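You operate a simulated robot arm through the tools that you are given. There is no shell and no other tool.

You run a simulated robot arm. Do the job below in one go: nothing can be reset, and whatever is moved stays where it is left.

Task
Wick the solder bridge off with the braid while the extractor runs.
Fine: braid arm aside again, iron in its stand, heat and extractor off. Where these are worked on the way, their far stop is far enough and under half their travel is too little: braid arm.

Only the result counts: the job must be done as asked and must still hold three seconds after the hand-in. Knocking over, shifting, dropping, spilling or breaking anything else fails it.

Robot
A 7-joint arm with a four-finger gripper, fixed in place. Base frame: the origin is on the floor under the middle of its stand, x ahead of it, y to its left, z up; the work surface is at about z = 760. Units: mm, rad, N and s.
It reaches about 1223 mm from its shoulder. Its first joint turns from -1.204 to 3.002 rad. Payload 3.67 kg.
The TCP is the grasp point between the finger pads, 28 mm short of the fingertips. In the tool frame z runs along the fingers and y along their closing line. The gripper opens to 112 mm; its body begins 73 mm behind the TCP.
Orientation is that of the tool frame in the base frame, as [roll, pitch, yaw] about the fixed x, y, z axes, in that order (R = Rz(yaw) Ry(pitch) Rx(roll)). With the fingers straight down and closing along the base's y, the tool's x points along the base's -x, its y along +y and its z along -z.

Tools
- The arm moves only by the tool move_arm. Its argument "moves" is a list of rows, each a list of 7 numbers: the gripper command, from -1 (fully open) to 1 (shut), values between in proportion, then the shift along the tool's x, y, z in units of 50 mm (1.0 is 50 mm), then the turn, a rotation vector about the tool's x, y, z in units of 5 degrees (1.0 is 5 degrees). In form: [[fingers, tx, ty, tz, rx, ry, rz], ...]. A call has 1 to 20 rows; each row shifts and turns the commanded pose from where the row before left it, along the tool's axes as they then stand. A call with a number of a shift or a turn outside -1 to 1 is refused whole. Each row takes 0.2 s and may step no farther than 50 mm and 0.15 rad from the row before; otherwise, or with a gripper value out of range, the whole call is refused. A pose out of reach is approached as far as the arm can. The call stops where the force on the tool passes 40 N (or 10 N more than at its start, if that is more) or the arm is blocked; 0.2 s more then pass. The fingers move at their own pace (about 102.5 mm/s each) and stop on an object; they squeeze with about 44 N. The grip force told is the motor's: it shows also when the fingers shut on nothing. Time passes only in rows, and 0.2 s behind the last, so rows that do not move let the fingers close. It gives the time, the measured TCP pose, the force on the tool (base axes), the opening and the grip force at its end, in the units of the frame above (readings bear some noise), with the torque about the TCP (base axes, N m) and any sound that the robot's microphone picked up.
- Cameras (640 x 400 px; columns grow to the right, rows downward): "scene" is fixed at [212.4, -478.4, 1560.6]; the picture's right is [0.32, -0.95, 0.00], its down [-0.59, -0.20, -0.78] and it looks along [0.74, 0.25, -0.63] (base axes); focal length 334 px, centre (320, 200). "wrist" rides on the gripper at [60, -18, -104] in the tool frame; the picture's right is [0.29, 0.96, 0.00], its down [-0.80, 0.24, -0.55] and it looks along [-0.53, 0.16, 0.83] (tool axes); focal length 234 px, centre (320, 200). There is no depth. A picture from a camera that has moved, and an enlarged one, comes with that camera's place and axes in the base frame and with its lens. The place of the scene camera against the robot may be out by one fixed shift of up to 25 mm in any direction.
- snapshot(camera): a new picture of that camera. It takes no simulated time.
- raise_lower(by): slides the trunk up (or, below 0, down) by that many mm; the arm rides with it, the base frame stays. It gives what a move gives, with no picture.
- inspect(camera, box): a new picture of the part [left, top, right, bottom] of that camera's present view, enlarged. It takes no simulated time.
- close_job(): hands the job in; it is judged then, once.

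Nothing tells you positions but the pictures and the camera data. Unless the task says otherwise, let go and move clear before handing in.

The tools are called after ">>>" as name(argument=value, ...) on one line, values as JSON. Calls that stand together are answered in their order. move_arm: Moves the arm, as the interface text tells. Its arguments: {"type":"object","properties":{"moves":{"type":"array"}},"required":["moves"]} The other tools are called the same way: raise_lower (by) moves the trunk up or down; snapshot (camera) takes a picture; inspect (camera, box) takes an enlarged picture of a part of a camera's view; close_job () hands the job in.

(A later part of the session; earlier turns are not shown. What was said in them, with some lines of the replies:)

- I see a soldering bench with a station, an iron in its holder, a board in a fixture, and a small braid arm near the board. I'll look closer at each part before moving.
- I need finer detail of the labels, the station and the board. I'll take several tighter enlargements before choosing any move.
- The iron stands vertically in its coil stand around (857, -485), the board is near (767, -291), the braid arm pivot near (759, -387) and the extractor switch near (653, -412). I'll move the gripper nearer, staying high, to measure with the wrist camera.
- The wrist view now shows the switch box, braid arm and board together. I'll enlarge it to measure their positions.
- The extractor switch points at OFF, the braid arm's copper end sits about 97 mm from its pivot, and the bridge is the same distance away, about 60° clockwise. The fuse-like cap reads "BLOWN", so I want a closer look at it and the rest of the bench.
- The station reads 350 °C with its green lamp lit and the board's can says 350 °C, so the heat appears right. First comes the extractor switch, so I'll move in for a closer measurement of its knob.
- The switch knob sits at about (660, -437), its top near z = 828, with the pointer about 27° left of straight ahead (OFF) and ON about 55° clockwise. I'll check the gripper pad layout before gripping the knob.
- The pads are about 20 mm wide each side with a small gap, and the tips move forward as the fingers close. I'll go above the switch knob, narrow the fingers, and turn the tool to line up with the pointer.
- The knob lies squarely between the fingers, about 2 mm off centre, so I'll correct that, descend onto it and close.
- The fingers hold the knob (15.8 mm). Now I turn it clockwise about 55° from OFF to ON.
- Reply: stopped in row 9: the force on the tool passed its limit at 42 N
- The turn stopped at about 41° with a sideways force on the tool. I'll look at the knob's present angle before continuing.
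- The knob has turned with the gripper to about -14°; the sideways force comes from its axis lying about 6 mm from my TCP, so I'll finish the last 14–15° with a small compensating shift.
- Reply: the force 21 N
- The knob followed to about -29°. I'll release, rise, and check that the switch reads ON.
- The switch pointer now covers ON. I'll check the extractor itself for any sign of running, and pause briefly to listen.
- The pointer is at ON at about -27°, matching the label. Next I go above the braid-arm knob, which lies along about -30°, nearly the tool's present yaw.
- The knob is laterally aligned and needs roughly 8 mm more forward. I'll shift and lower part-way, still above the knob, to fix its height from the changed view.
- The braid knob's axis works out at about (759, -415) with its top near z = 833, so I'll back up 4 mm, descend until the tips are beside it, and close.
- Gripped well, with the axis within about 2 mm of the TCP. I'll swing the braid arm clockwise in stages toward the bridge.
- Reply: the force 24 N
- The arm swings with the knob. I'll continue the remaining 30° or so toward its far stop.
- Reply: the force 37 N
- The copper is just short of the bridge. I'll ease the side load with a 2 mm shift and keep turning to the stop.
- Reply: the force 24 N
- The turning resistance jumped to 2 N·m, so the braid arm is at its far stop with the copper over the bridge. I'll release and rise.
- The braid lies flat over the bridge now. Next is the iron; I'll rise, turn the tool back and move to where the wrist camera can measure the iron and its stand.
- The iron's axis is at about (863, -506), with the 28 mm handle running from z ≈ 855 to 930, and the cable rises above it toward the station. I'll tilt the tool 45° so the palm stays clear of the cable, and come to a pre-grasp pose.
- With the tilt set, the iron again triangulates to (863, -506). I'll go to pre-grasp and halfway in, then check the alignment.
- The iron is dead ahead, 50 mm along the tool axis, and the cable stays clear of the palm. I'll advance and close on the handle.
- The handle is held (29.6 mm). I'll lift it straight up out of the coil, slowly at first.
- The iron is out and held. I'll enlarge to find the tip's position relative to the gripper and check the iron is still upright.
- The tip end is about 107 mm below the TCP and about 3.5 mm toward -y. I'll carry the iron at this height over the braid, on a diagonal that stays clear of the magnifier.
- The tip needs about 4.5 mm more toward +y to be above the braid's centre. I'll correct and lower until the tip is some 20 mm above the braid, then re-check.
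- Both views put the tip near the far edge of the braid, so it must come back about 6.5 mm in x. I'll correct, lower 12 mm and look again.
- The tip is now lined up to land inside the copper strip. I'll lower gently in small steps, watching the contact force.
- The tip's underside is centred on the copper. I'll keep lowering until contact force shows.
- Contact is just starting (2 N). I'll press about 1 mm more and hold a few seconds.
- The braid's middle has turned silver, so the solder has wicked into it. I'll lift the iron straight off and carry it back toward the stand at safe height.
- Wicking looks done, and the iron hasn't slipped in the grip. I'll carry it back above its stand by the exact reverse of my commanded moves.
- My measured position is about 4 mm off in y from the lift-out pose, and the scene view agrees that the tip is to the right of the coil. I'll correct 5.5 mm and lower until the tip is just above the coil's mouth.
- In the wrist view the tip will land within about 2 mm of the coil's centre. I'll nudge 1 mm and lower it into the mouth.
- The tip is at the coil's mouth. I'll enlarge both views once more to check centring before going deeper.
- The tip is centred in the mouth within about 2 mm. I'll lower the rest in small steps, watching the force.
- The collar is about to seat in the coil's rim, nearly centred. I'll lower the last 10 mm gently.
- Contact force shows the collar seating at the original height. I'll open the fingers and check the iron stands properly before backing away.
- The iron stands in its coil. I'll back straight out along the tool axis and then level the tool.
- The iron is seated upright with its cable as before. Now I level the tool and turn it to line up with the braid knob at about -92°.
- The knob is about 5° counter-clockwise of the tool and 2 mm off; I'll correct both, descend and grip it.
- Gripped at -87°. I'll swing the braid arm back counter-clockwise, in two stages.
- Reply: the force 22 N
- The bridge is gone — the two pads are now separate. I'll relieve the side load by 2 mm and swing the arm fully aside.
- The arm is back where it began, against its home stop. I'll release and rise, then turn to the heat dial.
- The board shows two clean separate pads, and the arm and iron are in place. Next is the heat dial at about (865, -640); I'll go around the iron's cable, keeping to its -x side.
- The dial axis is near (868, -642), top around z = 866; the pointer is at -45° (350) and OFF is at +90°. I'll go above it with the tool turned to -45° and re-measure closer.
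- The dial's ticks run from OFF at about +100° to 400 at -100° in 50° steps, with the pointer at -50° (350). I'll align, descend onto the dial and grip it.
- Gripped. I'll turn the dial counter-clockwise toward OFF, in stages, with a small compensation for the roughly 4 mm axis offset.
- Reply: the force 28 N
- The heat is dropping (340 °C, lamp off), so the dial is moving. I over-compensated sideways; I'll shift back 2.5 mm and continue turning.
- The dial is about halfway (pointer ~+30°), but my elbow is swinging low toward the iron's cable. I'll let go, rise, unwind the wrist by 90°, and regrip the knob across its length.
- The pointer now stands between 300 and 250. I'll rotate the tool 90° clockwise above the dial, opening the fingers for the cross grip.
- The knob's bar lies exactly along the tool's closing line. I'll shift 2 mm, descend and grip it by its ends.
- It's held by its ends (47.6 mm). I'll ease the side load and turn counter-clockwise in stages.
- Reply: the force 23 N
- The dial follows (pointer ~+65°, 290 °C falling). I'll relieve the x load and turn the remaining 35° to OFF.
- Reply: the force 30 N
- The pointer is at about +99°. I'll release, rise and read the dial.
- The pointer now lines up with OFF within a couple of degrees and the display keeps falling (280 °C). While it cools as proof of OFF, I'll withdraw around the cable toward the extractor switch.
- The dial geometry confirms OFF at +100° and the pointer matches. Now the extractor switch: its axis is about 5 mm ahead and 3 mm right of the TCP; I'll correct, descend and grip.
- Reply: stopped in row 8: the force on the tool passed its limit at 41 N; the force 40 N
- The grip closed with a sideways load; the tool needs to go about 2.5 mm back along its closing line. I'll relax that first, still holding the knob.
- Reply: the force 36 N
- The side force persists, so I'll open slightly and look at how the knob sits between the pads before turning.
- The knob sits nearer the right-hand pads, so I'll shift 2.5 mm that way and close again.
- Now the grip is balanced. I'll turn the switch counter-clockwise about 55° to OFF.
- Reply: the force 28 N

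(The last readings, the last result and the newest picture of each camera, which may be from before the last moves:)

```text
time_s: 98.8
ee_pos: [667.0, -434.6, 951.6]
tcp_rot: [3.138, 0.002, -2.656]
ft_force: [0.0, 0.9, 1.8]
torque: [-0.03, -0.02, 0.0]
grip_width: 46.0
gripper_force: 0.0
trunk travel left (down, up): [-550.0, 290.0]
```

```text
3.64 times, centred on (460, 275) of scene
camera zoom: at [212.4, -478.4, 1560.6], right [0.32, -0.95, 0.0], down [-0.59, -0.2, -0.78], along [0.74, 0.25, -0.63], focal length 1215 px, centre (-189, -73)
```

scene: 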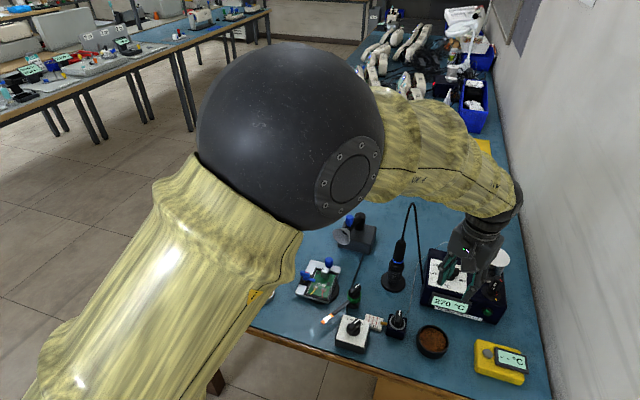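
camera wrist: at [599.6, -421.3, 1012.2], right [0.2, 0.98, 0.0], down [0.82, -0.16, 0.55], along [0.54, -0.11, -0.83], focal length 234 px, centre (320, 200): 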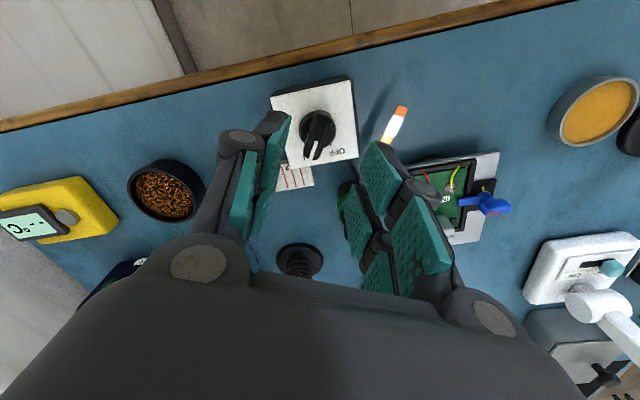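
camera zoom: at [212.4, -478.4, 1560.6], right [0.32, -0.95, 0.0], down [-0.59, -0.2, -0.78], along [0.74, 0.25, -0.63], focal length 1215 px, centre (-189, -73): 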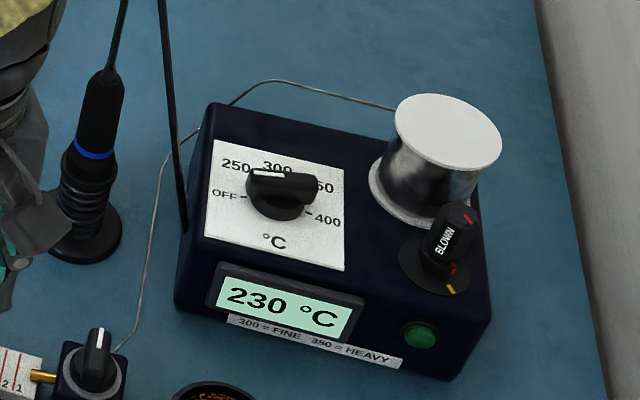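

The station reads 230 °C, below its lowest setting, so heat is off, and the extractor switch points at OFF. I'll raise the arm clear and take a final look at everything.

>>> move_arm(moves=[[0.18, 0, 0, -0.9, 0, 0, 0], [0.18, 0, 0, -0.9, 0, 0, 0], [0.18, 0.5, 0.3, -0.6, 0, 0, 0], [0.18, 0.5, 0.5, -0.5, 0, 0, 0], [0.18, 0.5, 0.7, 0, 0, 0, 0], [0.18, 0.4, 0.8, 0, 0, 0, 0], [0.18, 0.4, 0.8, 0, 0, 0, 0], [0.18, 0, 0, 0, 0, 0, 0]])

>>> snapshot(camera="scene")

>>> inspect(camera="scene", box=[280, 220, 440, 360])

>>> inspect(camera="scene", box=[370, 190, 530, 330])

```text
time_s: 100.6
ee_pos: [491.5, -359.8, 1079.7]
tcp_rot: [3.093, 0.005, -2.66]
ft_force: [0.5, -0.8, 0.0]
torque: [0.04, -0.03, 0.02]
grip_width: 45.8
gripper_force: 0.1
trunk travel left (down, up): [-550.0, 290.0]
```

```text
taken
```

scene: 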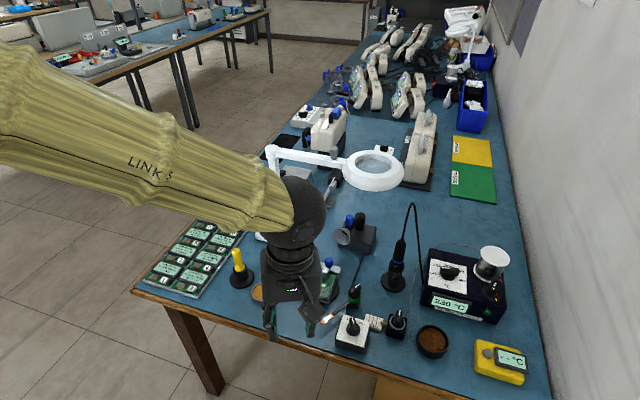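

```text
2.86 times, centred on (360, 290) of scene
camera zoom: at [212.4, -478.4, 1560.6], right [0.32, -0.95, 0.0], down [-0.59, -0.2, -0.78], along [0.74, 0.25, -0.63], focal length 954 px, centre (206, -57)
```

zoom: 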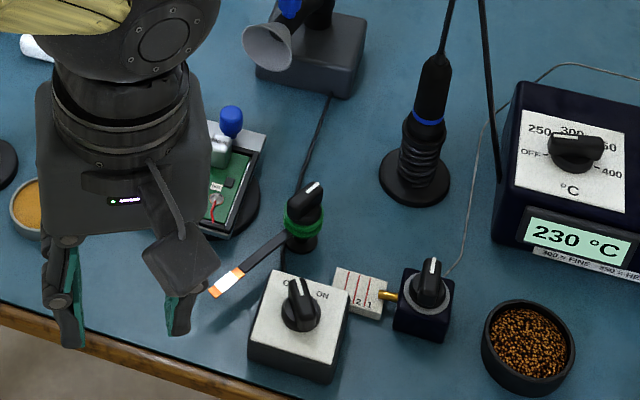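

```text
2.86 times, centred on (450, 260) of scene
camera zoom: at [212.4, -478.4, 1560.6], right [0.32, -0.95, 0.0], down [-0.59, -0.2, -0.78], along [0.74, 0.25, -0.63], focal length 954 px, centre (-51, 29)
```

zoom: 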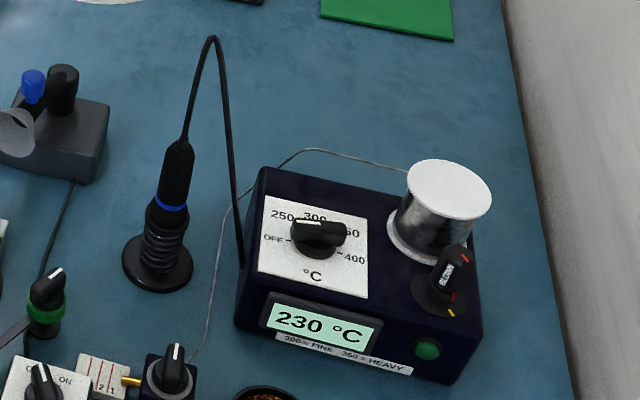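

Everything is in its end state: the pads are separate, the braid arm is aside and the iron is upright in its stand. The heat dial is at OFF and cooling, the extractor switch is at OFF, and the arm is clear, so I'm handing the job in.

>>> close_job()

```text
The job is handed in.
```

The solder bridge is wicked off: after the braid swung away, the two pads (IN and OUT) showed as separate. The job is handed in; I haven't seen a verdict on it.

- **Extractor:** its switch was at ON the whole time the iron was on the braid. I heard no sound from the extractor, so I judged it by the switch position. It is back at OFF.
- **Braid arm:** it was worked to its far stop over the bridge, then swung back to its home stop.
- **Iron:** it is upright in its stand with the cable as it was.
- **Heat:** the dial is at OFF. The station last read 230 °C, below its lowest setting, and had been falling.

The station's fuse cap reads "BLOWN", but the station displayed 350 °C and the braid took up the solder, so I left it alone. I saw nothing else moved in the last pictures, and the arm is clear of the bench items.
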